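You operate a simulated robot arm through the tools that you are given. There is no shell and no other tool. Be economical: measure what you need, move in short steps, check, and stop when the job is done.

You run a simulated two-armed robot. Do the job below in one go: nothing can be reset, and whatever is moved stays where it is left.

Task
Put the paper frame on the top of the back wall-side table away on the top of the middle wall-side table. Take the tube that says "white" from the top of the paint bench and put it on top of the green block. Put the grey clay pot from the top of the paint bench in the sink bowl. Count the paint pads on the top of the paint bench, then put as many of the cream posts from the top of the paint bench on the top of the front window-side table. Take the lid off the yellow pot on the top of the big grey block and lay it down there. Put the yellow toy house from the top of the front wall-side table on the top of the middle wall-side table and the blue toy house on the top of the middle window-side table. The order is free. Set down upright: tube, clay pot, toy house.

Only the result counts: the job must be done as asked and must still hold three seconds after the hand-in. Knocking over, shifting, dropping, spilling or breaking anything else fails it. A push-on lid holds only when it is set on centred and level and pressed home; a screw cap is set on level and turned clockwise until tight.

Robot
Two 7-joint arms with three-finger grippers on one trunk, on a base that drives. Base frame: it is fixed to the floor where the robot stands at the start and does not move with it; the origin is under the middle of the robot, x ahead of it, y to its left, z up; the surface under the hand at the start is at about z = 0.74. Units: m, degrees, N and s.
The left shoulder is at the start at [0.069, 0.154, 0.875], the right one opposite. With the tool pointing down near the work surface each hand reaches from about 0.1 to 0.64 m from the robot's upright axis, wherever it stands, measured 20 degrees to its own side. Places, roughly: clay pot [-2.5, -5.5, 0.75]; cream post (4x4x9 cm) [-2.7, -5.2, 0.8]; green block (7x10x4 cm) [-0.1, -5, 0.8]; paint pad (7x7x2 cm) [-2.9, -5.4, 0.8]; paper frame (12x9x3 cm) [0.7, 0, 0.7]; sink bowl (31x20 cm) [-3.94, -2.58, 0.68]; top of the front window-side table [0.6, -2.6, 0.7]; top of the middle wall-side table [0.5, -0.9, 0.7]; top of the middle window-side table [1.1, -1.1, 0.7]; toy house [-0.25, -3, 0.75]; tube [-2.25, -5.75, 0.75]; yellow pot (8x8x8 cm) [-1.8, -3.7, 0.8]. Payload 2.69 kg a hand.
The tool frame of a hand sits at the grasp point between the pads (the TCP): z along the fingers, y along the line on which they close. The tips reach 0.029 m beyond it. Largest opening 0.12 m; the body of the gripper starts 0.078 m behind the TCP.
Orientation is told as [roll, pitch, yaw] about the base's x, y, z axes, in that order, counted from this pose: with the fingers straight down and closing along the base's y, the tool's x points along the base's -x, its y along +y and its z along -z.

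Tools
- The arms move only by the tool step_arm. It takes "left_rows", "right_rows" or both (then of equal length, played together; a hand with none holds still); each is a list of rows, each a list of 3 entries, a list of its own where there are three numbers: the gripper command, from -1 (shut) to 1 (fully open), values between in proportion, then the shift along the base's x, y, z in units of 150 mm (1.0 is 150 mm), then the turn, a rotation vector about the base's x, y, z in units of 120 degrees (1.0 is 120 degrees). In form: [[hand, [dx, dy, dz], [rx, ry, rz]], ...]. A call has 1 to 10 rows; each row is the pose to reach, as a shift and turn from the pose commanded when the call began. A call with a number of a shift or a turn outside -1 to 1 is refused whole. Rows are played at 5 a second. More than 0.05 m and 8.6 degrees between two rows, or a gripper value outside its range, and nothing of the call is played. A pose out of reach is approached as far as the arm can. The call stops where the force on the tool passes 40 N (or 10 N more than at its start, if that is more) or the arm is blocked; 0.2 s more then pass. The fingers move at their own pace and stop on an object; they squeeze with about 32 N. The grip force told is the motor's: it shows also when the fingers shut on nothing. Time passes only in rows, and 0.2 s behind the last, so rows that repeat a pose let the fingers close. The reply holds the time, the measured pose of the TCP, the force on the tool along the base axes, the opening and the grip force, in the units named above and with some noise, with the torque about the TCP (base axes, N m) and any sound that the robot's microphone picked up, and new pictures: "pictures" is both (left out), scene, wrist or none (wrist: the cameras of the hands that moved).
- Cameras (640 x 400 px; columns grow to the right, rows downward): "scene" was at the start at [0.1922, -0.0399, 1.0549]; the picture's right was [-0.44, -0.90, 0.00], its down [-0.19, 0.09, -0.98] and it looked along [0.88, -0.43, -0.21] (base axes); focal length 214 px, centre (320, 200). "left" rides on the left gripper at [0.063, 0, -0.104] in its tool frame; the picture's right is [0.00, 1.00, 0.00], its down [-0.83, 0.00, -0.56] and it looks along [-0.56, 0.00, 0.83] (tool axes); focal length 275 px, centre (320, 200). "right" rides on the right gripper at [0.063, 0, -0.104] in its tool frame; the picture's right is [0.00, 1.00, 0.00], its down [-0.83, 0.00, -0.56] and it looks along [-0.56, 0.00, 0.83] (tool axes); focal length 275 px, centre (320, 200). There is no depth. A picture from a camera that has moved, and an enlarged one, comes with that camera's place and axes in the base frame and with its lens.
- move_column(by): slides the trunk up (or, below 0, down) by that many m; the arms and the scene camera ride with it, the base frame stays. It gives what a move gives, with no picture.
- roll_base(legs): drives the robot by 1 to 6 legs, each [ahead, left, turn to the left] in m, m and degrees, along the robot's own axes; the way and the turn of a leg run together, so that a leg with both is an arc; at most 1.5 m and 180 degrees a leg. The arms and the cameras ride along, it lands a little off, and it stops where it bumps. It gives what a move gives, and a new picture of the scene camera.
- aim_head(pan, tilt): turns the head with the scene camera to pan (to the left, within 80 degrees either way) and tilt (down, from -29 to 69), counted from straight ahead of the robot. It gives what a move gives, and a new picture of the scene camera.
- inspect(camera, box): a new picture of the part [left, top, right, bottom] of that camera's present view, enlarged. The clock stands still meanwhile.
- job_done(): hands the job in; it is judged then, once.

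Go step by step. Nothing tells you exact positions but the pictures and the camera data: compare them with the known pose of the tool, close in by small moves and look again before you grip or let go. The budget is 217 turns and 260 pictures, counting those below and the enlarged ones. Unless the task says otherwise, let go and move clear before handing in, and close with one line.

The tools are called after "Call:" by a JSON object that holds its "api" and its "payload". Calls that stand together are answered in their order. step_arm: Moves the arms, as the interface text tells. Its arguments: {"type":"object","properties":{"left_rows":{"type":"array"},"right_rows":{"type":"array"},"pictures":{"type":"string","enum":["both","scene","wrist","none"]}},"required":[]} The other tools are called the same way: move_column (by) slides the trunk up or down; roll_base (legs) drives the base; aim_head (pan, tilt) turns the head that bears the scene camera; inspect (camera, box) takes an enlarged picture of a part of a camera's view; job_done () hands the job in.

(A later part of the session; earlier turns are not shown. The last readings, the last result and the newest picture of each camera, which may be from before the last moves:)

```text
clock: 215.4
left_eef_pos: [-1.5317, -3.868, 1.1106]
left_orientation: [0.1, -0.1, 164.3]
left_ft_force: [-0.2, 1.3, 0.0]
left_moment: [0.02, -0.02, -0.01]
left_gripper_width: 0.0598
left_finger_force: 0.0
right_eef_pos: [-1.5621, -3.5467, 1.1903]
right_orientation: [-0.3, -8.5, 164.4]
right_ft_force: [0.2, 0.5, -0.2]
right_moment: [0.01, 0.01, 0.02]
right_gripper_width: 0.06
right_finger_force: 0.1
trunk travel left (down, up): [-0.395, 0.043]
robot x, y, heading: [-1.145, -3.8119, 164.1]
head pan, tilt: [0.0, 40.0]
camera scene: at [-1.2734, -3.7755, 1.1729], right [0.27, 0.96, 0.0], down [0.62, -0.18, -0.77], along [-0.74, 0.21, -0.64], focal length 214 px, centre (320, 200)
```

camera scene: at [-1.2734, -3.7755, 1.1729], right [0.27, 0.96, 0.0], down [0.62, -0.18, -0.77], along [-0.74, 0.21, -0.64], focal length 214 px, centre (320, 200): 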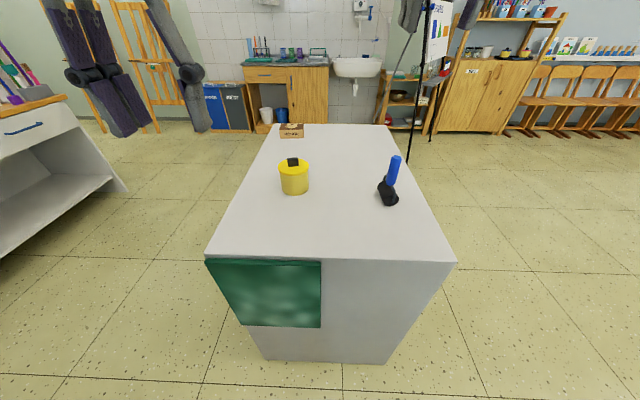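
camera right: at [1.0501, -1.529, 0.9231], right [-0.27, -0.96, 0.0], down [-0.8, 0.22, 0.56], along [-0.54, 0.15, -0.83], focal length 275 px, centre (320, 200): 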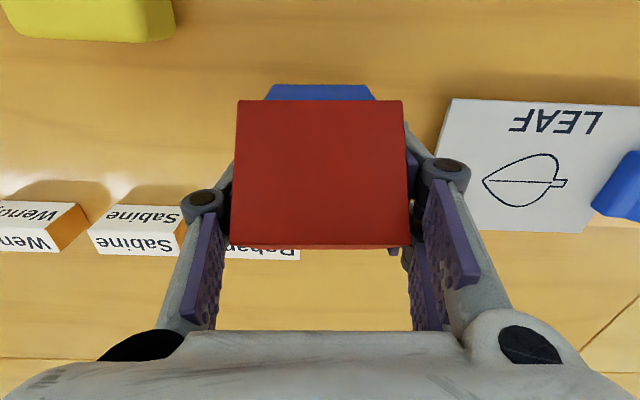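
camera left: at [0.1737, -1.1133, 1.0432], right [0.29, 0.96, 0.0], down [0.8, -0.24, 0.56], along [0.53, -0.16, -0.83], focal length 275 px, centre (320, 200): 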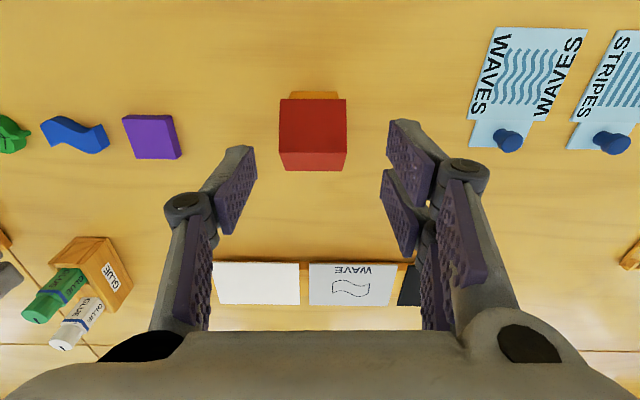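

Call:
{"api": "inspect", "payload": {"camera": "scene", "box": [240, 140, 368, 220]}}

```text
5.00 times, centred on (304, 180) of scene
camera zoom: at [-1.2734, -3.7755, 1.1729], right [0.27, 0.96, 0.0], down [0.62, -0.18, -0.77], along [-0.74, 0.21, -0.64], focal length 1072 px, centre (400, 300)
```

zoom: 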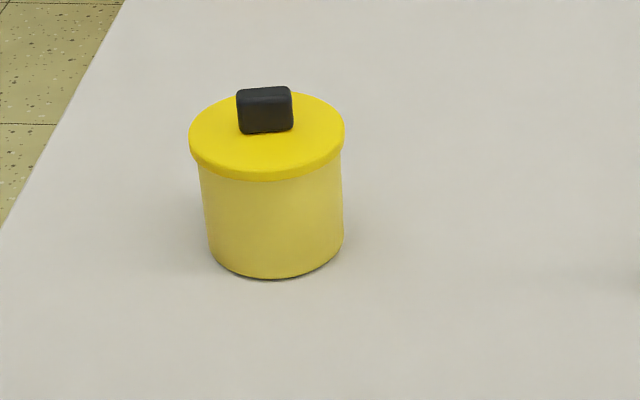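

Call:
{"api": "roll_base", "payload": {"legs": [[0.1, 0, 0]]}}

Call:
{"api": "step_arm", "payload": {"left_rows": [[-0.2, [-0.2, 0.15, -0.1], [0, 0, 0]], [-0.2, [-0.4, 0.3, -0.2], [0, 0, 0]], [-0.2, [-0.6, 0.5, -0.3], [0, 0, 0]], [-0.2, [-0.8, 0.7, -0.4], [0, 0, 0]], [-0.2, [-1, 0.93, -0.5], [0, 0, 0]]], "pictures": "wrist"}}

```text
clock: 216.6
left_eef_pos: [-1.6272, -3.8417, 1.1106]
left_orientation: [0.0, -0.1, 164.2]
left_ft_force: [-0.5, 0.0, 0.1]
left_moment: [-0.01, -0.02, -0.04]
left_gripper_width: 0.0598
left_finger_force: 0.1
right_eef_pos: [-1.6569, -3.5181, 1.1903]
right_orientation: [-0.2, -8.3, 164.4]
right_ft_force: [0.6, 0.3, 0.7]
right_moment: [-0.01, -0.02, 0.0]
right_gripper_width: 0.06
right_finger_force: 0.1
trunk travel left (down, up): [-0.395, 0.043]
robot x, y, heading: [-1.2433, -3.7881, 164.3]
head pan, tilt: [0.0, 40.0]
camera scene: at [-1.3691, -3.7484, 1.1728], right [0.27, 0.96, 0.0], down [0.62, -0.18, -0.77], along [-0.74, 0.21, -0.64], focal length 214 px, centre (320, 200)
```

scene: 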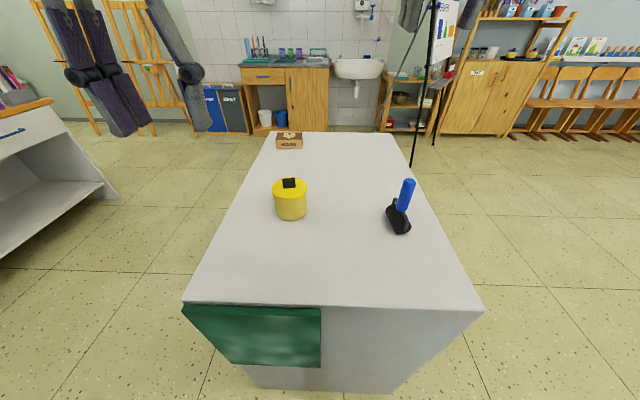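

```text
clock: 217.8
left_eef_pos: [-1.7658, -3.7064, 1.0301]
left_orientation: [0.1, 0.0, 164.0]
left_ft_force: [0.1, 0.4, 0.3]
left_moment: [0.0, 0.01, -0.01]
left_gripper_width: 0.0477
left_finger_force: 0.0
left hand out of reach, approached as far as the arm can: row 5
right_eef_pos: [-1.657, -3.5175, 1.1904]
right_orientation: [-0.2, -8.4, 164.4]
right_ft_force: [0.2, 0.6, 0.0]
right_moment: [0.0, 0.01, 0.05]
right_gripper_width: 0.0601
right_finger_force: 0.1
trunk travel left (down, up): [-0.395, 0.043]
robot x, y, heading: [-1.2408, -3.7843, 164.0]
head pan, tilt: [0.0, 40.0]
camera left: at [-1.7043, -3.7252, 1.1348], right [-0.28, -0.96, 0.0], down [-0.8, 0.23, 0.56], along [-0.53, 0.15, -0.83], focal length 275 px, centre (320, 200)
```

left: 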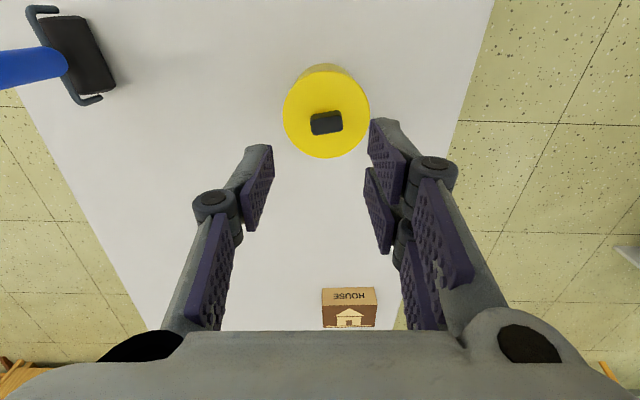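

Call:
{"api": "step_arm", "payload": {"left_rows": [[-0.2, [-0.03, -0.04, -0.25], [0, 0, 0]], [-0.2, [-0.03, -0.05, -0.5], [0, 0, 0]], [-0.2, [-0.03, -0.05, -0.6], [0, 0, 0]]], "pictures": "wrist"}}

```text
clock: 218.6
left_eef_pos: [-1.7687, -3.7153, 0.9404]
left_orientation: [0.0, -0.1, 164.2]
left_ft_force: [-0.9, -0.8, 0.1]
left_moment: [0.0, 0.0, 0.02]
left_gripper_width: 0.048
left_finger_force: 0.0
right_eef_pos: [-1.6582, -3.518, 1.1904]
right_orientation: [-0.2, -8.3, 164.4]
right_ft_force: [0.5, 0.4, -1.2]
right_moment: [-0.01, 0.01, 0.0]
right_gripper_width: 0.0598
right_finger_force: 0.2
trunk travel left (down, up): [-0.395, 0.043]
robot x, y, heading: [-1.2445, -3.7916, 164.2]
head pan, tilt: [0.0, 40.0]
camera left: at [-1.7076, -3.7344, 1.0444], right [-0.28, -0.96, 0.0], down [-0.8, 0.23, 0.56], along [-0.54, 0.15, -0.83], focal length 275 px, centre (320, 200)
```

left: 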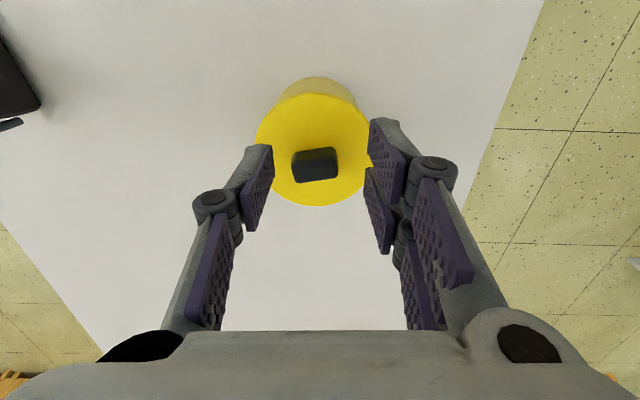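

Call:
{"api": "step_arm", "payload": {"left_rows": [[-0.2, [-0.09, 0.04, -0.1], [0, 0, 0.05]], [-0.2, [-0.09, 0.04, -0.25], [0, 0, 0.05]], [-0.2, [-0.09, 0.04, -0.25], [0, 0, 0.05]]], "pictures": "wrist"}}

```text
clock: 219.3
left_eef_pos: [-1.782, -3.7086, 0.9015]
left_orientation: [0.0, -0.1, 170.2]
left_ft_force: [-0.4, -0.7, 0.5]
left_moment: [-0.03, -0.01, 0.04]
left_gripper_width: 0.0477
left_finger_force: 0.0
right_eef_pos: [-1.6576, -3.517, 1.1904]
right_orientation: [-0.2, -8.3, 164.4]
right_ft_force: [0.3, 0.7, 0.4]
right_moment: [0.06, 0.01, -0.03]
right_gripper_width: 0.06
right_finger_force: 0.2
trunk travel left (down, up): [-0.395, 0.043]
robot x, y, heading: [-1.2407, -3.7875, 164.3]
head pan, tilt: [0.0, 40.0]
camera left: at [-1.7197, -3.722, 1.0072], right [-0.17, -0.98, 0.0], down [-0.82, 0.15, 0.56], along [-0.55, 0.1, -0.83], focal length 275 px, centre (320, 200)
```

left: 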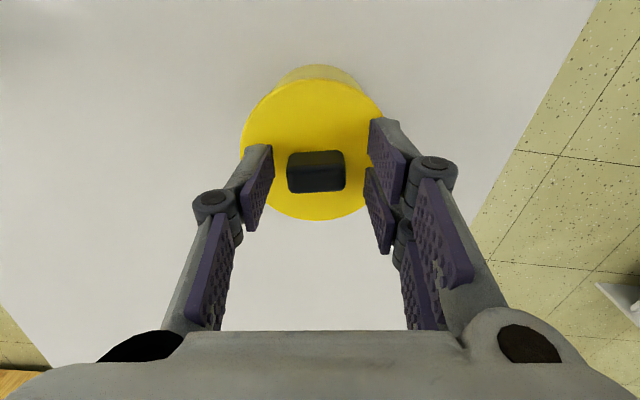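

Call:
{"api": "step_arm", "payload": {"left_rows": [[-1, [0, 0, 0], [0, 0, 0]], [-1, [0, 0, 0], [0, 0, 0]], [-1, [0, 0, 0.03], [0, 0, 0]], [-1, [0, 0, 0.07], [0, 0, 0]], [-1, [0, 0, 0.12], [0, 0, 0]]], "pictures": "both"}}

```text
clock: 220.6
left_eef_pos: [-1.7828, -3.7093, 0.9211]
left_orientation: [-0.1, -0.1, 170.1]
left_ft_force: [0.3, 0.2, -0.7]
left_moment: [0.02, 0.0, 0.0]
left_gripper_width: 0.0285
left_finger_force: 32.3
right_eef_pos: [-1.6566, -3.5183, 1.1889]
right_orientation: [-0.2, -8.3, 164.5]
right_ft_force: [0.6, 0.4, -0.1]
right_moment: [0.03, -0.02, -0.02]
right_gripper_width: 0.0601
right_finger_force: 0.1
trunk travel left (down, up): [-0.395, 0.043]
robot x, y, heading: [-1.243, -3.7835, 164.2]
head pan, tilt: [0.0, 40.0]
heard: snap
camera scene: at [-1.3683, -3.7486, 1.1728], right [0.27, 0.96, 0.0], down [0.62, -0.18, -0.77], along [-0.74, 0.21, -0.64], focal length 214 px, centre (320, 200)
camera left: at [-1.72, -3.7216, 1.0252], right [-0.18, -0.98, 0.0], down [-0.82, 0.15, 0.56], along [-0.55, 0.1, -0.83], focal length 275 px, centre (320, 200)
```

scene: 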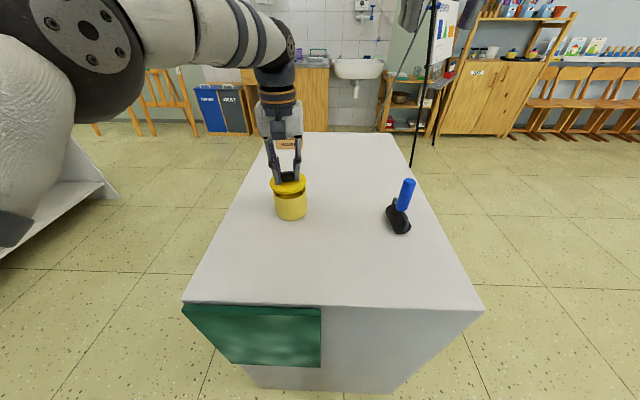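
left: 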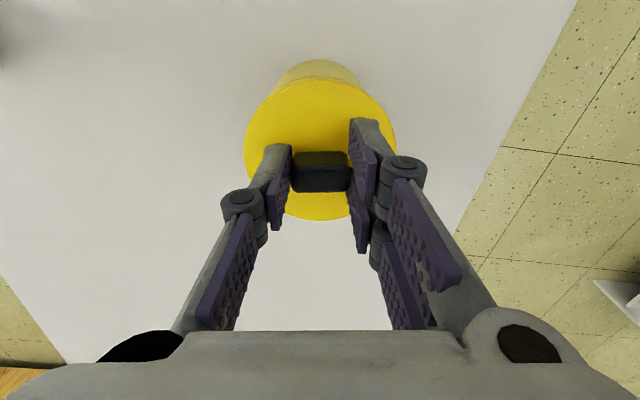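

The lid snapped off. I lift it clear and bring it toward me to a bare spot on the block.

Call:
{"api": "step_arm", "payload": {"left_rows": [[-1, [0, 0, 0.2], [0, 0, 0]], [-1, [0, 0, 0.4], [0, 0, 0]], [-1, [0.3, 0, 0.4], [0, 0, 0]], [-1, [0.6, 0, 0.4], [0, 0, 0]], [-1, [0.93, 0, 0.3], [0, 0, 0]], [-1, [0.93, 0, 0.0], [0, 0, 0]], [-1, [0.93, 0, -0.25], [0, 0, 0]], [-1, [0.93, 0, -0.4], [0, 0, 0]]], "pictures": "scene"}}

Call:
{"api": "inspect", "payload": {"camera": "scene", "box": [240, 170, 368, 250]}}

```text
refused: row 5 steps farther than a row can; nothing moved
```

```text
5.00 times, centred on (304, 210) of scene
camera zoom: at [-1.3683, -3.7486, 1.1728], right [0.27, 0.96, 0.0], down [0.62, -0.18, -0.77], along [-0.74, 0.21, -0.64], focal length 1072 px, centre (400, 150)
```

zoom: 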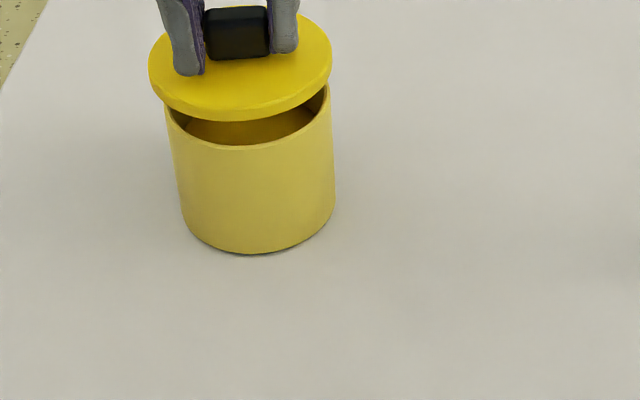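

Call:
{"api": "step_arm", "payload": {"left_rows": [[-1, [0, 0, 0.2], [0, 0, 0]], [-1, [0, 0, 0.4], [0, 0, 0]], [-1, [0.3, 0, 0.4], [0, 0, 0]], [-1, [0.6, 0, 0.4], [0, 0, 0]], [-1, [0.9, 0, 0.4], [0, 0, 0]], [-1, [0.95, 0, 0.1], [0, 0, 0]], [-1, [0.95, 0, -0.2], [0, 0, 0]], [-1, [0.95, 0, -0.4], [0, 0, 0]]], "pictures": "none"}}

Call:
{"api": "inspect", "payload": {"camera": "scene", "box": [220, 190, 380, 290]}}

```text
clock: 222.3
left_eef_pos: [-1.6417, -3.7098, 0.8613]
left_orientation: [-0.1, -0.1, 170.1]
left_ft_force: [-0.1, -0.4, -0.2]
left_moment: [0.01, -0.02, -0.01]
left_gripper_width: 0.0286
left_finger_force: 32.2
right_eef_pos: [-1.6576, -3.5182, 1.1899]
right_orientation: [-0.2, -8.4, 164.4]
right_ft_force: [0.2, 0.2, -0.2]
right_moment: [-0.01, 0.01, -0.02]
right_gripper_width: 0.0596
right_finger_force: 0.1
trunk travel left (down, up): [-0.395, 0.043]
robot x, y, heading: [-1.2379, -3.7874, 164.2]
head pan, tilt: [0.0, 40.0]
```

```text
4.00 times, centred on (300, 240) of scene
camera zoom: at [-1.3686, -3.7484, 1.1728], right [0.27, 0.96, 0.0], down [0.62, -0.18, -0.77], along [-0.74, 0.21, -0.64], focal length 858 px, centre (400, 40)
```

zoom: 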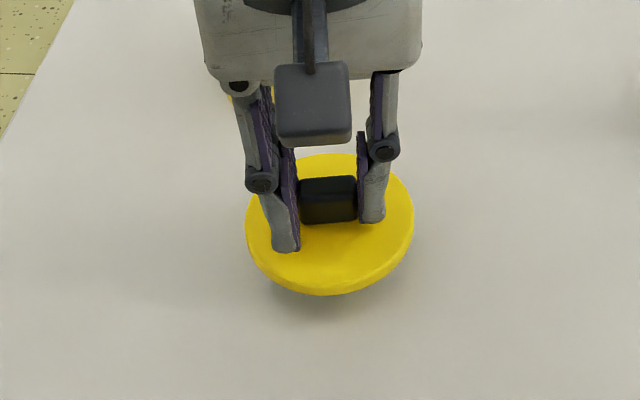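

Call:
{"api": "step_arm", "payload": {"left_rows": [[-1, [0, 0, -0.025], [0, 0, 0]], [-1, [0, 0, -0.05], [0, 0, 0]], [-1, [0, 0, -0.07], [0, 0, 0]], [-1, [0, 0, -0.09], [0, 0, 0]]], "pictures": "none"}}

Call:
{"api": "inspect", "payload": {"camera": "scene", "box": [220, 190, 380, 290]}}

```text
clock: 223.3
left_eef_pos: [-1.6399, -3.7089, 0.8475]
left_orientation: [0.0, 0.0, 170.2]
left_ft_force: [-0.5, -0.3, 0.1]
left_moment: [0.0, 0.0, -0.01]
left_gripper_width: 0.0287
left_finger_force: 32.4
right_eef_pos: [-1.6564, -3.5177, 1.1912]
right_orientation: [-0.2, -8.3, 164.4]
right_ft_force: [0.1, -0.9, 0.1]
right_moment: [-0.03, 0.01, -0.03]
right_gripper_width: 0.06
right_finger_force: 0.1
trunk travel left (down, up): [-0.395, 0.043]
robot x, y, heading: [-1.2402, -3.7864, 164.4]
head pan, tilt: [0.0, 40.0]
```

```text
4.00 times, centred on (300, 240) of scene
camera zoom: at [-1.3684, -3.7486, 1.1728], right [0.27, 0.96, 0.0], down [0.62, -0.18, -0.77], along [-0.74, 0.21, -0.64], focal length 858 px, centre (400, 40)
```

zoom: 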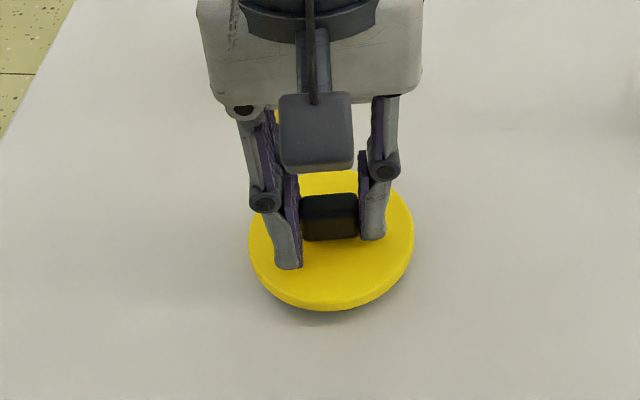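

Call:
{"api": "step_arm", "payload": {"left_rows": [[-1, [0, 0, -0.02], [0, 0, 0]], [-1, [0, 0, -0.04], [0, 0, 0]], [-1, [0, 0, -0.05], [0, 0, 0]]], "pictures": "none"}}

Call:
{"api": "inspect", "payload": {"camera": "scene", "box": [220, 190, 380, 290]}}

```text
clock: 224.2
left_eef_pos: [-1.6399, -3.7097, 0.8401]
left_orientation: [0.1, -0.2, 170.2]
left_ft_force: [0.1, -0.4, 0.2]
left_moment: [-0.01, 0.01, 0.01]
left_gripper_width: 0.0286
left_finger_force: 32.3
right_eef_pos: [-1.6575, -3.5174, 1.1908]
right_orientation: [-0.2, -8.4, 164.3]
right_ft_force: [0.4, 0.2, 0.8]
right_moment: [0.02, 0.0, 0.02]
right_gripper_width: 0.0601
right_finger_force: 0.1
trunk travel left (down, up): [-0.395, 0.043]
robot x, y, heading: [-1.2412, -3.7866, 164.3]
head pan, tilt: [0.0, 40.0]
```

```text
4.00 times, centred on (300, 240) of scene
camera zoom: at [-1.3684, -3.7485, 1.1728], right [0.27, 0.96, 0.0], down [0.62, -0.18, -0.77], along [-0.74, 0.21, -0.64], focal length 858 px, centre (400, 40)
```

zoom: 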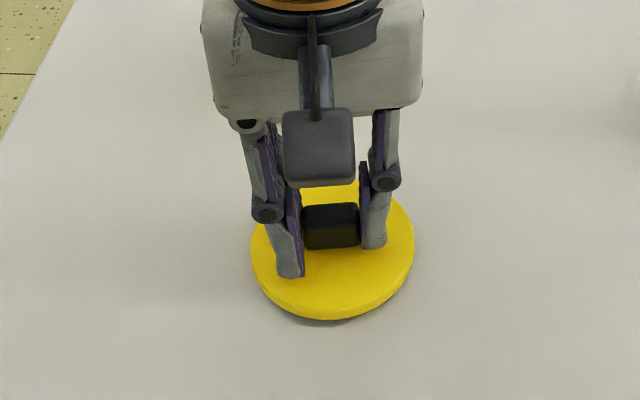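

Call:
{"api": "step_arm", "payload": {"left_rows": [[-1, [0, 0, -0.015], [0, 0, 0]], [-1, [0, 0, -0.03], [0, 0, 0]], [-1, [0, 0, -0.04], [0, 0, 0]]], "pictures": "none"}}

Call:
{"api": "inspect", "payload": {"camera": "scene", "box": [220, 190, 380, 290]}}

```text
clock: 224.9
left_eef_pos: [-1.6407, -3.7093, 0.836]
left_orientation: [-0.1, -0.4, 170.2]
left_ft_force: [1.4, -0.6, 15.3]
left_moment: [-0.08, -0.01, 0.01]
left_gripper_width: 0.0286
left_finger_force: 32.2
right_eef_pos: [-1.6546, -3.518, 1.1913]
right_orientation: [-0.2, -8.4, 164.4]
right_ft_force: [-0.3, 0.2, 1.0]
right_moment: [0.01, 0.02, -0.01]
right_gripper_width: 0.06
right_finger_force: 0.1
trunk travel left (down, up): [-0.395, 0.043]
robot x, y, heading: [-1.2394, -3.7877, 164.2]
head pan, tilt: [0.0, 40.0]
```

```text
4.00 times, centred on (300, 240) of scene
camera zoom: at [-1.3672, -3.7488, 1.1733], right [0.27, 0.96, 0.0], down [0.62, -0.18, -0.77], along [-0.74, 0.21, -0.64], focal length 858 px, centre (400, 40)
```

zoom: 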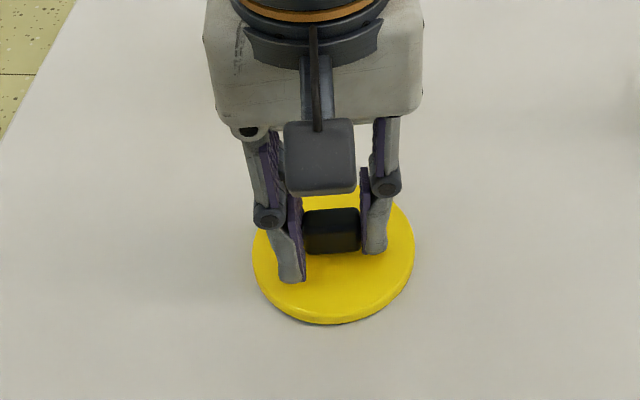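

Contact (15 N). I release, lift away and check.

Call:
{"api": "step_arm", "payload": {"left_rows": [[-1, [0, 0, 0.01], [0, 0, 0]], [-0.2, [0, 0, 0.02], [0, 0, 0]], [-0.2, [0, 0, 0.02], [0, 0, 0]], [-0.2, [0, 0, 0.3], [0, 0, 0]], [-0.2, [0, 0, 0.6], [0, 0, 0]], [-0.2, [0, 0, 0.9], [0, 0, 0]], [-0.2, [0.2, -0.1, 1], [0, 0, 0]]], "pictures": "scene"}}

```text
clock: 226.6
left_eef_pos: [-1.6105, -3.7242, 0.9853]
left_orientation: [-0.1, -0.2, 170.2]
left_ft_force: [-0.4, 0.2, 0.2]
left_moment: [-0.01, 0.01, 0.02]
left_gripper_width: 0.0483
left_finger_force: 0.0
right_eef_pos: [-1.6565, -3.5198, 1.1906]
right_orientation: [-0.1, -8.4, 164.4]
right_ft_force: [0.1, -0.5, 0.0]
right_moment: [0.0, 0.01, 0.02]
right_gripper_width: 0.0598
right_finger_force: 0.0
trunk travel left (down, up): [-0.395, 0.043]
robot x, y, heading: [-1.2405, -3.7856, 164.0]
head pan, tilt: [0.0, 40.0]
camera scene: at [-1.368, -3.7494, 1.1729], right [0.27, 0.96, 0.0], down [0.62, -0.18, -0.77], along [-0.74, 0.21, -0.64], focal length 214 px, centre (320, 200)
```

scene: 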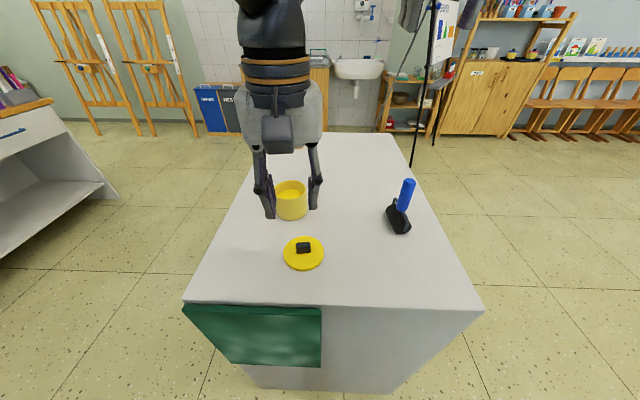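

Lid lies beside the pot. Now to the paint bench at the front wall.

Call:
{"api": "roll_base", "payload": {"legs": [[0.0, 1.2, 0], [0, 0, 90], [0, -0.8, 0]]}}

Call:
{"api": "aim_head", "payload": {"pan": 0, "tilt": 30}}

```text
clock: 246.0
left_eef_pos: [-2.4042, -5.0848, 0.9851]
left_orientation: [0.0, 0.0, -100.6]
left_ft_force: [-0.2, 0.7, -0.6]
left_moment: [-0.03, 0.01, 0.04]
left_gripper_width: 0.0481
left_finger_force: 0.1
right_eef_pos: [-2.6099, -5.1283, 1.1897]
right_orientation: [-0.2, -8.4, -106.3]
right_ft_force: [0.3, -0.7, 0.1]
right_moment: [-0.03, -0.03, 0.01]
right_gripper_width: 0.0599
right_finger_force: 0.0
trunk travel left (down, up): [-0.395, 0.043]
robot x, y, heading: [-2.3412, -4.714, -106.8]
head pan, tilt: [0.0, 40.0]
camera scene: at [-2.3735, -4.8434, 1.1728], right [-0.96, 0.29, 0.0], down [0.18, 0.62, -0.77], along [-0.22, -0.73, -0.64], focal length 214 px, centre (320, 200)
```

scene: 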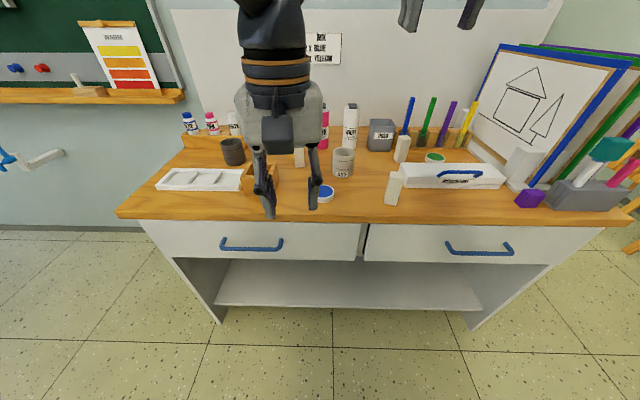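

```text
clock: 246.7
left_eef_pos: [-2.4047, -5.0845, 0.9837]
left_orientation: [0.0, -0.1, -100.7]
left_ft_force: [-0.5, 0.5, 0.2]
left_moment: [0.02, -0.02, 0.01]
left_gripper_width: 0.0481
left_finger_force: 0.1
right_eef_pos: [-2.6105, -5.1273, 1.1904]
right_orientation: [-0.2, -8.4, -106.4]
right_ft_force: [0.5, 0.5, -0.3]
right_moment: [-0.01, 0.04, 0.01]
right_gripper_width: 0.0599
right_finger_force: 0.2
trunk travel left (down, up): [-0.395, 0.043]
robot x, y, heading: [-2.3384, -4.7181, -106.8]
head pan, tilt: [0.0, 30.0]
camera scene: at [-2.375, -4.8486, 1.1881], right [-0.96, 0.29, 0.0], down [0.14, 0.48, -0.87], along [-0.25, -0.83, -0.5], focal length 214 px, centre (320, 200)
```

scene: 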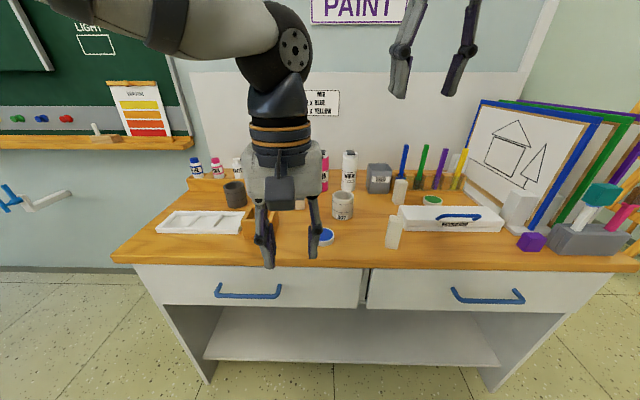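

Call:
{"api": "step_arm", "payload": {"left_rows": [[0, [0.2, 0.1, 0.15], [0, 0, 0]], [0, [0.4, 0.2, 0.3], [0, 0, 0]], [0, [0.6, 0.3, 0.45], [0, 0, 0]], [0, [0.8, 0.4, 0.6], [0, 0, 0]], [0, [1, 0.5, 0.6], [0, 0, 0]]], "pictures": "none"}}

Call:
{"api": "inspect", "payload": {"camera": "scene", "box": [140, 140, 370, 284]}}

Call:
{"api": "inspect", "payload": {"camera": "scene", "box": [330, 130, 640, 324]}}

```text
clock: 247.9
left_eef_pos: [-2.2538, -5.0093, 1.0763]
left_orientation: [0.0, -0.1, -100.6]
left_ft_force: [-0.7, 0.2, 0.1]
left_moment: [-0.02, 0.0, 0.01]
left_gripper_width: 0.0599
left_finger_force: 0.0
right_eef_pos: [-2.6093, -5.1274, 1.191]
right_orientation: [-0.2, -8.5, -106.4]
right_ft_force: [0.8, 1.0, -0.3]
right_moment: [-0.03, 0.01, 0.0]
right_gripper_width: 0.0599
right_finger_force: 0.1
trunk travel left (down, up): [-0.395, 0.043]
robot x, y, heading: [-2.3356, -4.7169, -106.5]
head pan, tilt: [0.0, 30.0]
```

```text
2.78 times, centred on (255, 212) of scene
camera zoom: at [-2.3743, -4.8485, 1.1882], right [-0.96, 0.29, 0.0], down [0.14, 0.48, -0.87], along [-0.25, -0.83, -0.5], focal length 596 px, centre (501, 167)
```

zoom: 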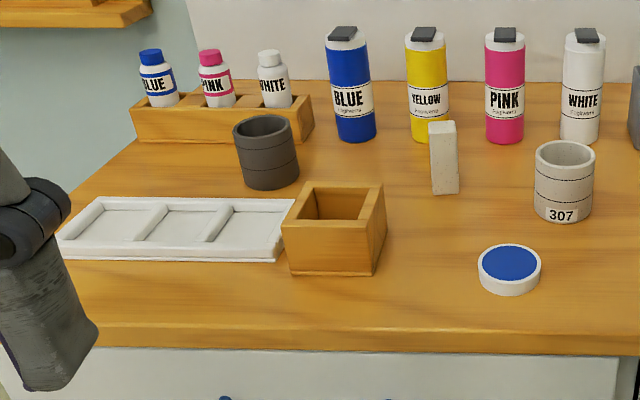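

```text
2.06 times, centred on (485, 227) of scene
camera zoom: at [-2.3743, -4.8485, 1.1882], right [-0.96, 0.29, 0.0], down [0.14, 0.48, -0.87], along [-0.25, -0.83, -0.5], focal length 442 px, centre (-20, 144)
```

zoom: 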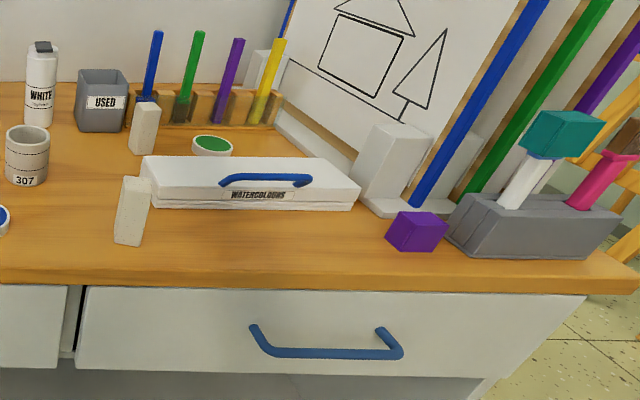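

The bench holds tubes in a rack, two clay pots, pads and cream posts. I zoom in and look from another spot before counting.

Call:
{"api": "inspect", "payload": {"camera": "scene", "box": [215, 160, 375, 260]}}

Call:
{"api": "roll_base", "payload": {"legs": [[0, -0.6, 0]]}}

```text
4.00 times, centred on (295, 210) of scene
camera zoom: at [-2.3743, -4.8485, 1.1882], right [-0.96, 0.29, 0.0], down [0.14, 0.48, -0.87], along [-0.25, -0.83, -0.5], focal length 858 px, centre (420, 160)
```

zoom: 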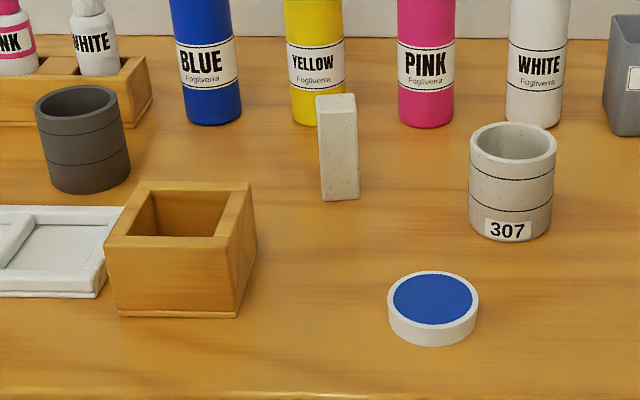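

```text
clock: 253.0
left_eef_pos: [-2.8278, -4.8382, 1.077]
left_orientation: [0.0, -0.2, -100.7]
left_ft_force: [0.2, 0.5, 0.5]
left_moment: [0.01, 0.03, 0.03]
left_gripper_width: 0.06
left_finger_force: 0.1
right_eef_pos: [-3.1837, -4.9559, 1.19]
right_orientation: [-0.3, -8.3, -106.5]
right_ft_force: [-0.2, -0.3, 0.0]
right_moment: [0.03, -0.07, 0.0]
right_gripper_width: 0.0601
right_finger_force: 0.0
trunk travel left (down, up): [-0.395, 0.043]
robot x, y, heading: [-2.9122, -4.5442, -106.9]
head pan, tilt: [0.0, 30.0]
camera scene: at [-2.9485, -4.6763, 1.1882], right [-0.96, 0.29, 0.0], down [0.14, 0.48, -0.87], along [-0.25, -0.83, -0.5], focal length 214 px, centre (320, 200)
```

scene: 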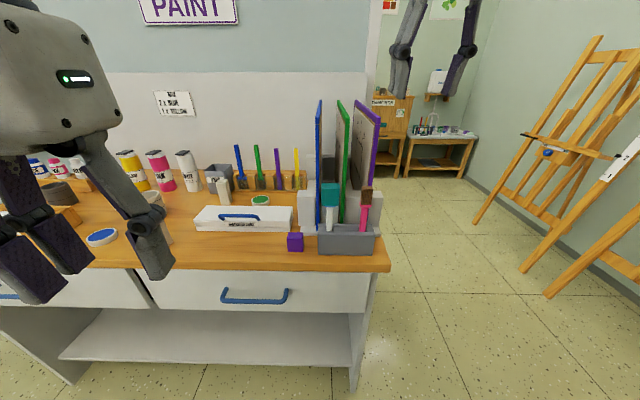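

Call:
{"api": "inspect", "payload": {"camera": "scene", "box": [160, 130, 400, 280]}}

Call:
{"api": "roll_base", "payload": {"legs": [[0.2, -0.6, 35]]}}

```text
2.67 times, centred on (280, 205) of scene
camera zoom: at [-2.9485, -4.6763, 1.1882], right [-0.96, 0.29, 0.0], down [0.14, 0.48, -0.87], along [-0.25, -0.83, -0.5], focal length 572 px, centre (427, 187)
```

zoom: 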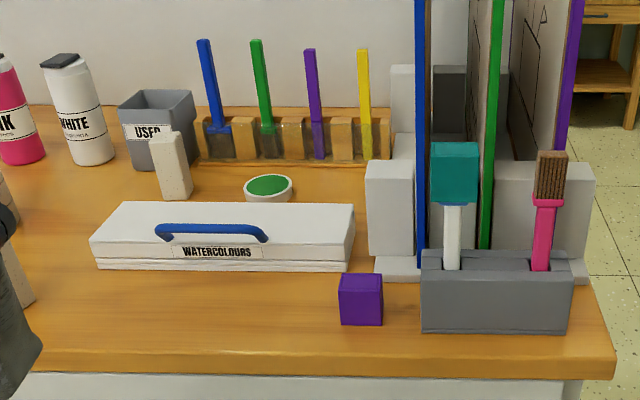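

```text
clock: 258.1
left_eef_pos: [-3.2632, -4.9439, 1.0764]
left_orientation: [0.0, -0.1, -65.6]
left_ft_force: [0.4, 0.1, 0.2]
left_moment: [-0.02, 0.01, -0.03]
left_gripper_width: 0.0601
left_finger_force: 0.0
right_eef_pos: [-3.4862, -5.2446, 1.1894]
right_orientation: [-0.2, -8.4, -71.4]
right_ft_force: [-0.2, -0.3, 1.0]
right_moment: [0.0, -0.03, 0.0]
right_gripper_width: 0.0599
right_finger_force: 0.1
trunk travel left (down, up): [-0.395, 0.043]
robot x, y, heading: [-3.5003, -4.7485, -71.7]
head pan, tilt: [0.0, 30.0]
camera scene: at [-3.4545, -4.8812, 1.1882], right [-0.95, -0.32, 0.0], down [-0.16, 0.47, -0.87], along [0.27, -0.82, -0.5], focal length 214 px, centre (320, 200)
```

scene: 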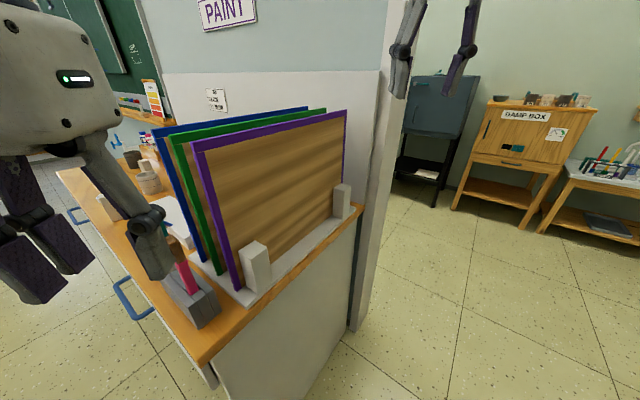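

Dark grey pot = the grey clay pot; the "307" one is cream. Pads seen so far: blue and green (2); I'll re-check from the left. Now I square up in front of the bench.

Call:
{"api": "roll_base", "payload": {"legs": [[0, 0, -34.5], [-0.17, 0, 0], [0, 1.1, 0]]}}

Call:
{"api": "aim_head", "payload": {"pan": 0, "tilt": 45}}

```text
clock: 269.4
left_eef_pos: [-2.322, -5.188, 1.0759]
left_orientation: [0.0, -0.1, -100.3]
left_ft_force: [-0.7, -0.1, 0.2]
left_moment: [-0.01, 0.0, -0.02]
left_gripper_width: 0.0601
left_finger_force: 0.0
right_eef_pos: [-2.6768, -5.3069, 1.1905]
right_orientation: [-0.1, -8.3, -106.2]
right_ft_force: [-0.2, -0.2, -0.6]
right_moment: [-0.02, -0.01, 0.0]
right_gripper_width: 0.0601
right_finger_force: 0.0
trunk travel left (down, up): [-0.395, 0.043]
robot x, y, heading: [-2.4082, -4.8921, -106.6]
head pan, tilt: [0.0, 30.0]
camera scene: at [-2.4437, -5.0267, 1.1882], right [-0.96, 0.28, 0.0], down [0.14, 0.48, -0.87], along [-0.24, -0.83, -0.5], focal length 214 px, centre (320, 200)
```

scene: 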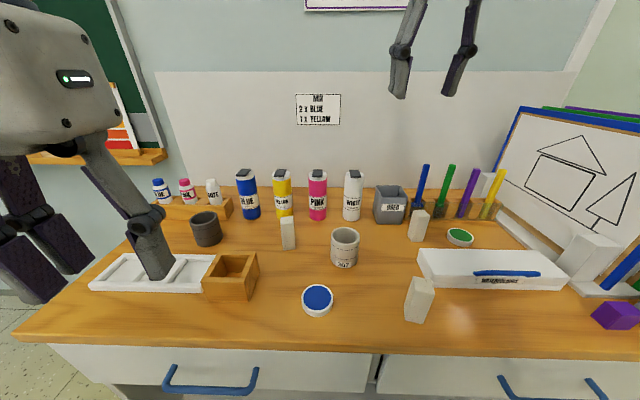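

```text
clock: 270.2
left_eef_pos: [-2.3233, -5.1874, 1.0756]
left_orientation: [-0.1, -0.2, -100.2]
left_ft_force: [-0.1, -0.1, -0.3]
left_moment: [0.02, 0.02, 0.01]
left_gripper_width: 0.0599
left_finger_force: 0.0
right_eef_pos: [-2.6771, -5.3082, 1.1902]
right_orientation: [-0.2, -8.3, -106.1]
right_ft_force: [-0.6, 0.1, 0.0]
right_moment: [-0.01, 0.0, 0.04]
right_gripper_width: 0.0599
right_finger_force: 0.0
trunk travel left (down, up): [-0.395, 0.043]
robot x, y, heading: [-2.4066, -4.8961, -106.3]
head pan, tilt: [0.0, 45.0]
camera scene: at [-2.4412, -5.0179, 1.1656], right [-0.96, 0.28, 0.0], down [0.2, 0.68, -0.71], along [-0.2, -0.68, -0.71], focal length 214 px, centre (320, 200)
```

scene: 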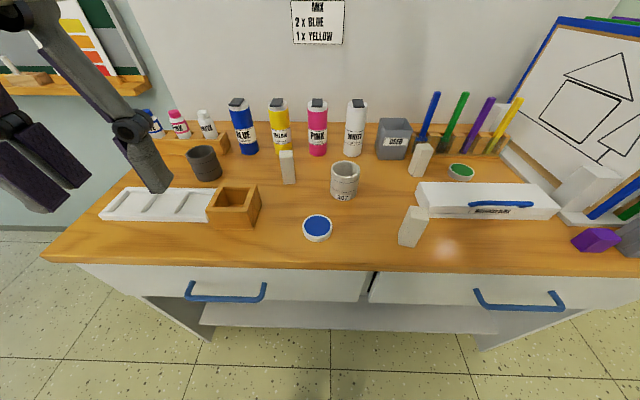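

Call:
{"api": "move_column", "payload": {"by": -0.1}}

Call:
{"api": "roll_base", "payload": {"legs": [[0.08, 0, 0]]}}

```text
clock: 271.6
left_eef_pos: [-2.3216, -5.1883, 0.9763]
left_orientation: [-0.1, -0.1, -100.3]
left_ft_force: [0.2, 0.7, -0.2]
left_moment: [-0.01, 0.01, 0.0]
left_gripper_width: 0.0601
left_finger_force: 0.0
right_eef_pos: [-2.6887, -5.3441, 1.0193]
right_orientation: [-0.1, 0.2, -106.1]
right_ft_force: [0.0, 0.1, 0.2]
right_moment: [-0.01, 0.01, -0.01]
right_gripper_width: 0.06
right_finger_force: 0.1
trunk travel left (down, up): [-0.295, 0.143]
robot x, y, heading: [-2.403, -4.8904, -106.3]
head pan, tilt: [0.0, 45.0]
```

```text
clock: 272.6
left_eef_pos: [-2.345, -5.2634, 0.9761]
left_orientation: [0.0, 0.1, -100.4]
left_ft_force: [0.0, 0.3, 0.2]
left_moment: [0.02, 0.0, 0.01]
left_gripper_width: 0.0599
left_finger_force: 0.1
right_eef_pos: [-2.7116, -5.4202, 1.0187]
right_orientation: [-0.2, 0.3, -106.1]
right_ft_force: [0.5, 0.5, -0.2]
right_moment: [0.01, -0.03, 0.05]
right_gripper_width: 0.06
right_finger_force: 0.0
trunk travel left (down, up): [-0.295, 0.143]
robot x, y, heading: [-2.4258, -4.9731, -106.2]
head pan, tilt: [0.0, 45.0]
camera scene: at [-2.4766, -5.1379, 1.0524], right [-0.96, 0.28, 0.0], down [0.2, 0.68, -0.71], along [-0.2, -0.68, -0.71], focal length 214 px, centre (320, 200)
```

scene: 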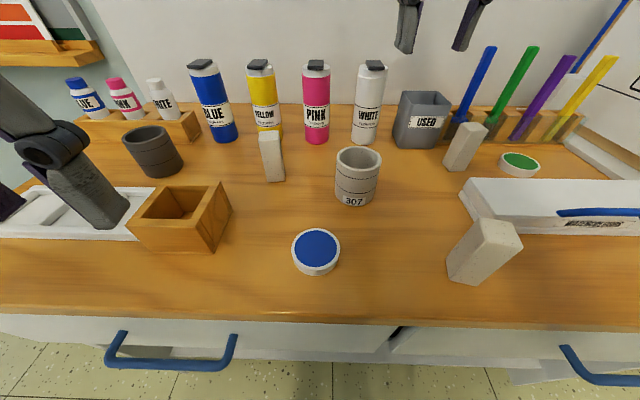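

Call:
{"api": "step_arm", "payload": {"left_rows": [[0.2, [-0.15, -0.25, 0], [0, 0, 0]], [0.2, [-0.3, -0.5, 0], [0, 0, 0]], [0.2, [-0.45, -0.75, 0], [0, 0, 0]], [0.2, [-0.6, -1, 0], [0, 0, 0]]], "right_rows": [[0.2, [0, 0.25, 0], [0, 0, 0]], [0.2, [0, 0.5, -0.1], [0, 0, 0]], [0.2, [0, 0.75, -0.3], [0, 0, 0]], [0.2, [-0.05, 1, -0.5], [0, 0, 0]]], "pictures": "wrist"}}

```text
clock: 273.6
left_eef_pos: [-2.4345, -5.4138, 0.9758]
left_orientation: [0.0, -0.1, -100.3]
left_ft_force: [-1.3, -0.3, 0.3]
left_moment: [-0.02, 0.0, -0.03]
left_gripper_width: 0.072
left_finger_force: 0.0
right_eef_pos: [-2.7122, -5.4201, 1.0196]
right_orientation: [-0.1, 0.3, -106.1]
right_ft_force: [-0.3, 0.1, 1.0]
right_moment: [-0.04, 0.01, 0.01]
right_gripper_width: 0.0719
right_finger_force: 0.1
right hand out of reach, approached as far as the arm can: row 1, 2, 3, 4
trunk travel left (down, up): [-0.295, 0.143]
robot x, y, heading: [-2.428, -4.9706, -106.2]
head pan, tilt: [0.0, 45.0]
camera right: at [-2.6941, -5.3616, 1.124], right [0.96, -0.27, 0.0], down [-0.23, -0.8, 0.55], along [-0.15, -0.53, -0.83], focal length 275 px, centre (320, 200)
camera left: at [-2.4229, -5.354, 1.08], right [0.98, -0.18, 0.0], down [-0.15, -0.82, 0.56], along [-0.1, -0.55, -0.83], focal length 275 px, centre (320, 200)
```

right: 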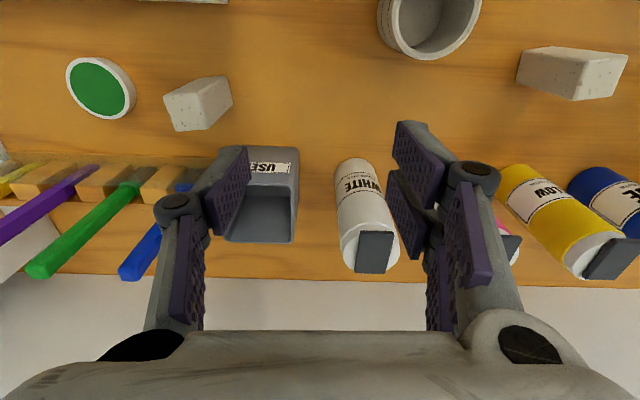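
left: 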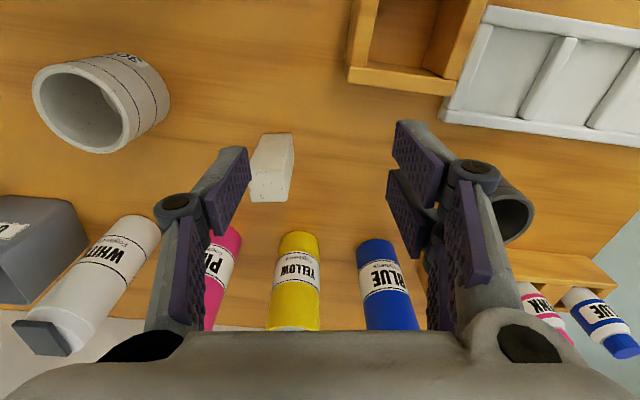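

The views agree on a bench top at about z = 0.80. I zoom on the posts to locate them exactly.

Call:
{"api": "inspect", "payload": {"camera": "scene", "box": [230, 110, 390, 210]}}

Call:
{"api": "inspect", "payload": {"camera": "scene", "box": [400, 100, 560, 200]}}

```text
4.00 times, centred on (310, 160) of scene
camera zoom: at [-2.4768, -5.1374, 1.0525], right [-0.96, 0.28, 0.0], down [0.2, 0.68, -0.71], along [-0.2, -0.68, -0.71], focal length 858 px, centre (360, 360)
```

zoom: 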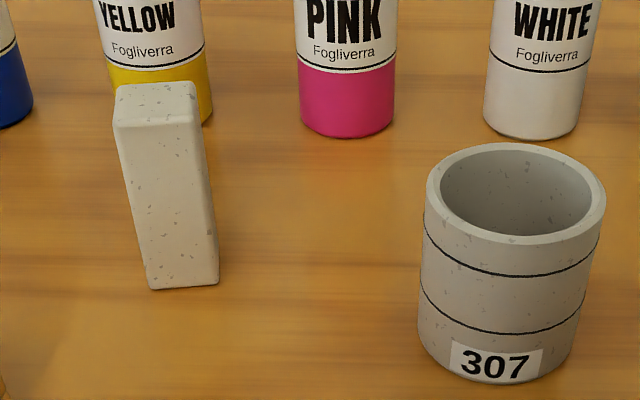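

```text
4.00 times, centred on (480, 150) of scene
camera zoom: at [-2.4768, -5.1374, 1.0525], right [-0.96, 0.28, 0.0], down [0.2, 0.68, -0.71], along [-0.2, -0.68, -0.71], focal length 858 px, centre (-320, 400)
```

zoom: 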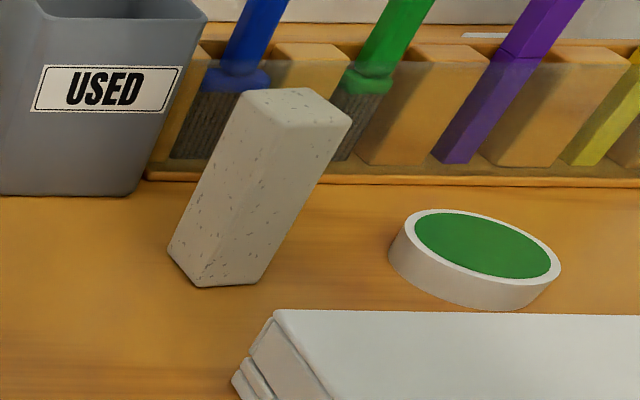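

Call:
{"api": "step_arm", "payload": {"left_rows": [[0.2, [-0.1, -0.15, 0], [0, 0, 0]], [0.2, [-0.2, -0.3, 0], [0, 0, 0]], [0.2, [-0.3, -0.42, -0.1], [0, 0, 0]], [0.2, [-0.37, -0.51, -0.25], [0, 0, 0.012]]], "right_rows": [[0.2, [-0.25, 0, -0.05], [0, 0, 0.01]], [0.2, [-0.5, 0, -0.15], [0, 0, 0.02]], [0.2, [-0.75, 0, -0.3], [0, 0, 0.035]], [0.2, [-0.92, 0.04, -0.5], [0, 0, 0.05]]], "pictures": "wrist"}}

```text
clock: 274.6
left_eef_pos: [-2.491, -5.4894, 0.937]
left_orientation: [0.1, 0.0, -98.8]
left_ft_force: [0.7, -0.6, -0.7]
left_moment: [0.01, -0.02, 0.01]
left_gripper_width: 0.0719
left_finger_force: 0.1
right_eef_pos: [-2.8511, -5.412, 0.9418]
right_orientation: [-0.2, 0.3, -100.1]
right_ft_force: [0.5, -0.7, -0.1]
right_moment: [-0.01, -0.01, 0.05]
right_gripper_width: 0.072
right_finger_force: 0.1
trunk travel left (down, up): [-0.295, 0.143]
robot x, y, heading: [-2.4254, -4.9711, -106.5]
head pan, tilt: [0.0, 45.0]
camera right: at [-2.839, -5.3523, 1.048], right [0.99, -0.17, 0.0], down [-0.14, -0.82, 0.55], along [-0.1, -0.54, -0.83], focal length 275 px, centre (320, 200)
camera left: at [-2.4802, -5.4294, 1.0427], right [0.99, -0.16, 0.0], down [-0.13, -0.82, 0.56], along [-0.09, -0.55, -0.83], focal length 275 px, centre (320, 200)
```

right: 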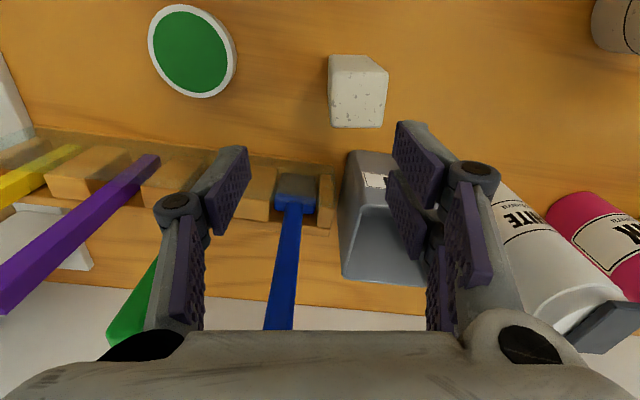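
left: 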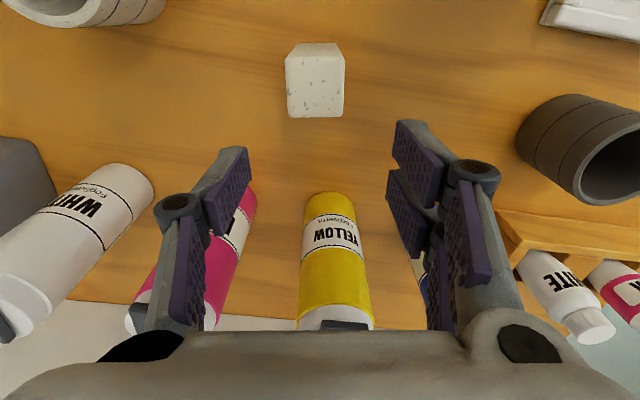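

Call:
{"api": "step_arm", "payload": {"left_rows": [[0.2, [0.01, 0.18, 0], [0, 0, 0]], [0.2, [0.01, 0.18, -0.15], [0, 0, 0]]], "right_rows": [[0.2, [0.17, 0.11, 0], [0, 0, 0]], [0.2, [0.17, 0.11, -0.15], [0, 0, 0]]], "pictures": "wrist"}}

```text
clock: 275.2
left_eef_pos: [-2.4899, -5.4632, 0.916]
left_orientation: [0.0, -0.1, -98.9]
left_ft_force: [-0.4, 0.2, -0.1]
left_moment: [0.0, 0.03, -0.05]
left_gripper_width: 0.0719
left_finger_force: 0.1
right_eef_pos: [-2.8241, -5.3951, 0.9198]
right_orientation: [-0.2, 0.3, -100.1]
right_ft_force: [-0.3, -0.1, 0.7]
right_moment: [0.01, 0.0, 0.02]
right_gripper_width: 0.0719
right_finger_force: 0.0
trunk travel left (down, up): [-0.295, 0.143]
robot x, y, heading: [-2.426, -4.9657, -106.3]
head pan, tilt: [0.0, 45.0]
camera right: at [-2.8134, -5.3354, 1.026], right [0.99, -0.17, 0.0], down [-0.14, -0.82, 0.55], along [-0.1, -0.54, -0.83], focal length 275 px, centre (320, 200)
camera left: at [-2.4789, -5.4023, 1.0205], right [0.99, -0.16, 0.0], down [-0.13, -0.82, 0.56], along [-0.09, -0.55, -0.83], focal length 275 px, centre (320, 200)
```

right: 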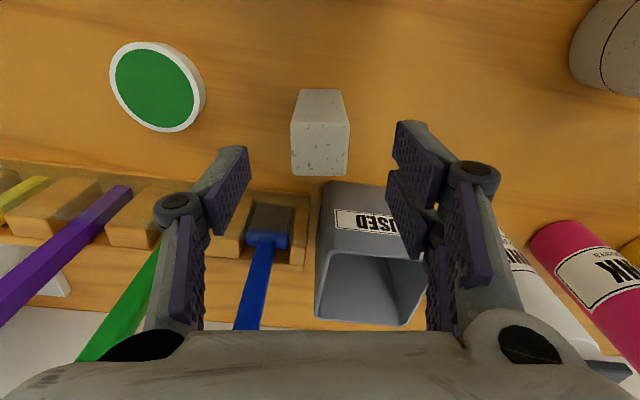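
left: 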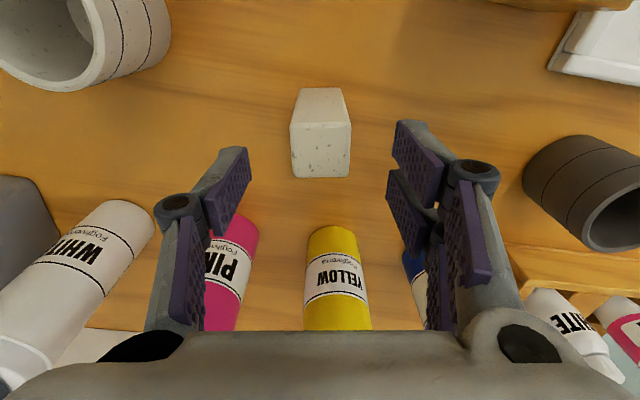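

Both posts are centred between the fingers. I lower and grip.

Call:
{"api": "step_arm", "payload": {"left_rows": [[0.2, [0, 0, -0.2], [0, 0, 0]], [0.2, [0, 0, -0.38], [0, 0, 0]], [-1, [0, 0, -0.38], [0, 0, 0]], [-1, [0, 0, -0.38], [0, 0, 0]], [-1, [0, 0, -0.38], [0, 0, 0]]], "right_rows": [[0.2, [0, 0, -0.2], [0, 0, 0]], [0.2, [0, 0, -0.38], [0, 0, 0]], [-1, [0, 0, -0.38], [0, 0, 0]], [-1, [0, 0, -0.38], [0, 0, 0]], [-1, [0, 0, -0.38], [0, 0, 0]]], "pictures": "none"}}

Call:
{"api": "step_arm", "payload": {"left_rows": [[-1, [0, 0, 0.3], [0, 0, 0]], [-1, [0, 0, 0.6], [0, 0, 0]], [-1, [0, 0.05, 0.9], [0, 0, 0]], [-1, [0.15, 0.35, 0.95], [0, 0, 0]], [-1, [0.3, 0.65, 0.95], [0, 0, 0]], [-1, [0.45, 0.95, 0.95], [0, 0, 0]]], "right_rows": [[-1, [0, 0, 0.3], [0, 0, 0]], [-1, [0, 0, 0.6], [0, 0, 0]], [-1, [0, 0, 0.9], [0, 0, 0]], [-1, [0, 0.05, 0.95], [0, 0, 0]], [-1, [0, 0.1, 0.95], [0, 0, 0]], [-1, [0, 0.1, 0.95], [0, 0, 0]]], "pictures": "scene"}}

```text
clock: 276.4
left_eef_pos: [-2.4886, -5.4637, 0.8579]
left_orientation: [0.0, 0.0, -98.9]
left_ft_force: [1.0, 0.0, -0.5]
left_moment: [0.0, -0.01, 0.02]
left_gripper_width: 0.0315
left_finger_force: 31.9
right_eef_pos: [-2.8247, -5.3947, 0.8637]
right_orientation: [-0.2, 0.4, -100.1]
right_ft_force: [-0.1, 0.2, -0.2]
right_moment: [-0.06, 0.0, -0.01]
right_gripper_width: 0.0313
right_finger_force: 31.4
trunk travel left (down, up): [-0.295, 0.143]
robot x, y, heading: [-2.4274, -4.969, -106.4]
head pan, tilt: [0.0, 45.0]
```

```text
refused: row 4 steps farther than a row can; nothing moved
```

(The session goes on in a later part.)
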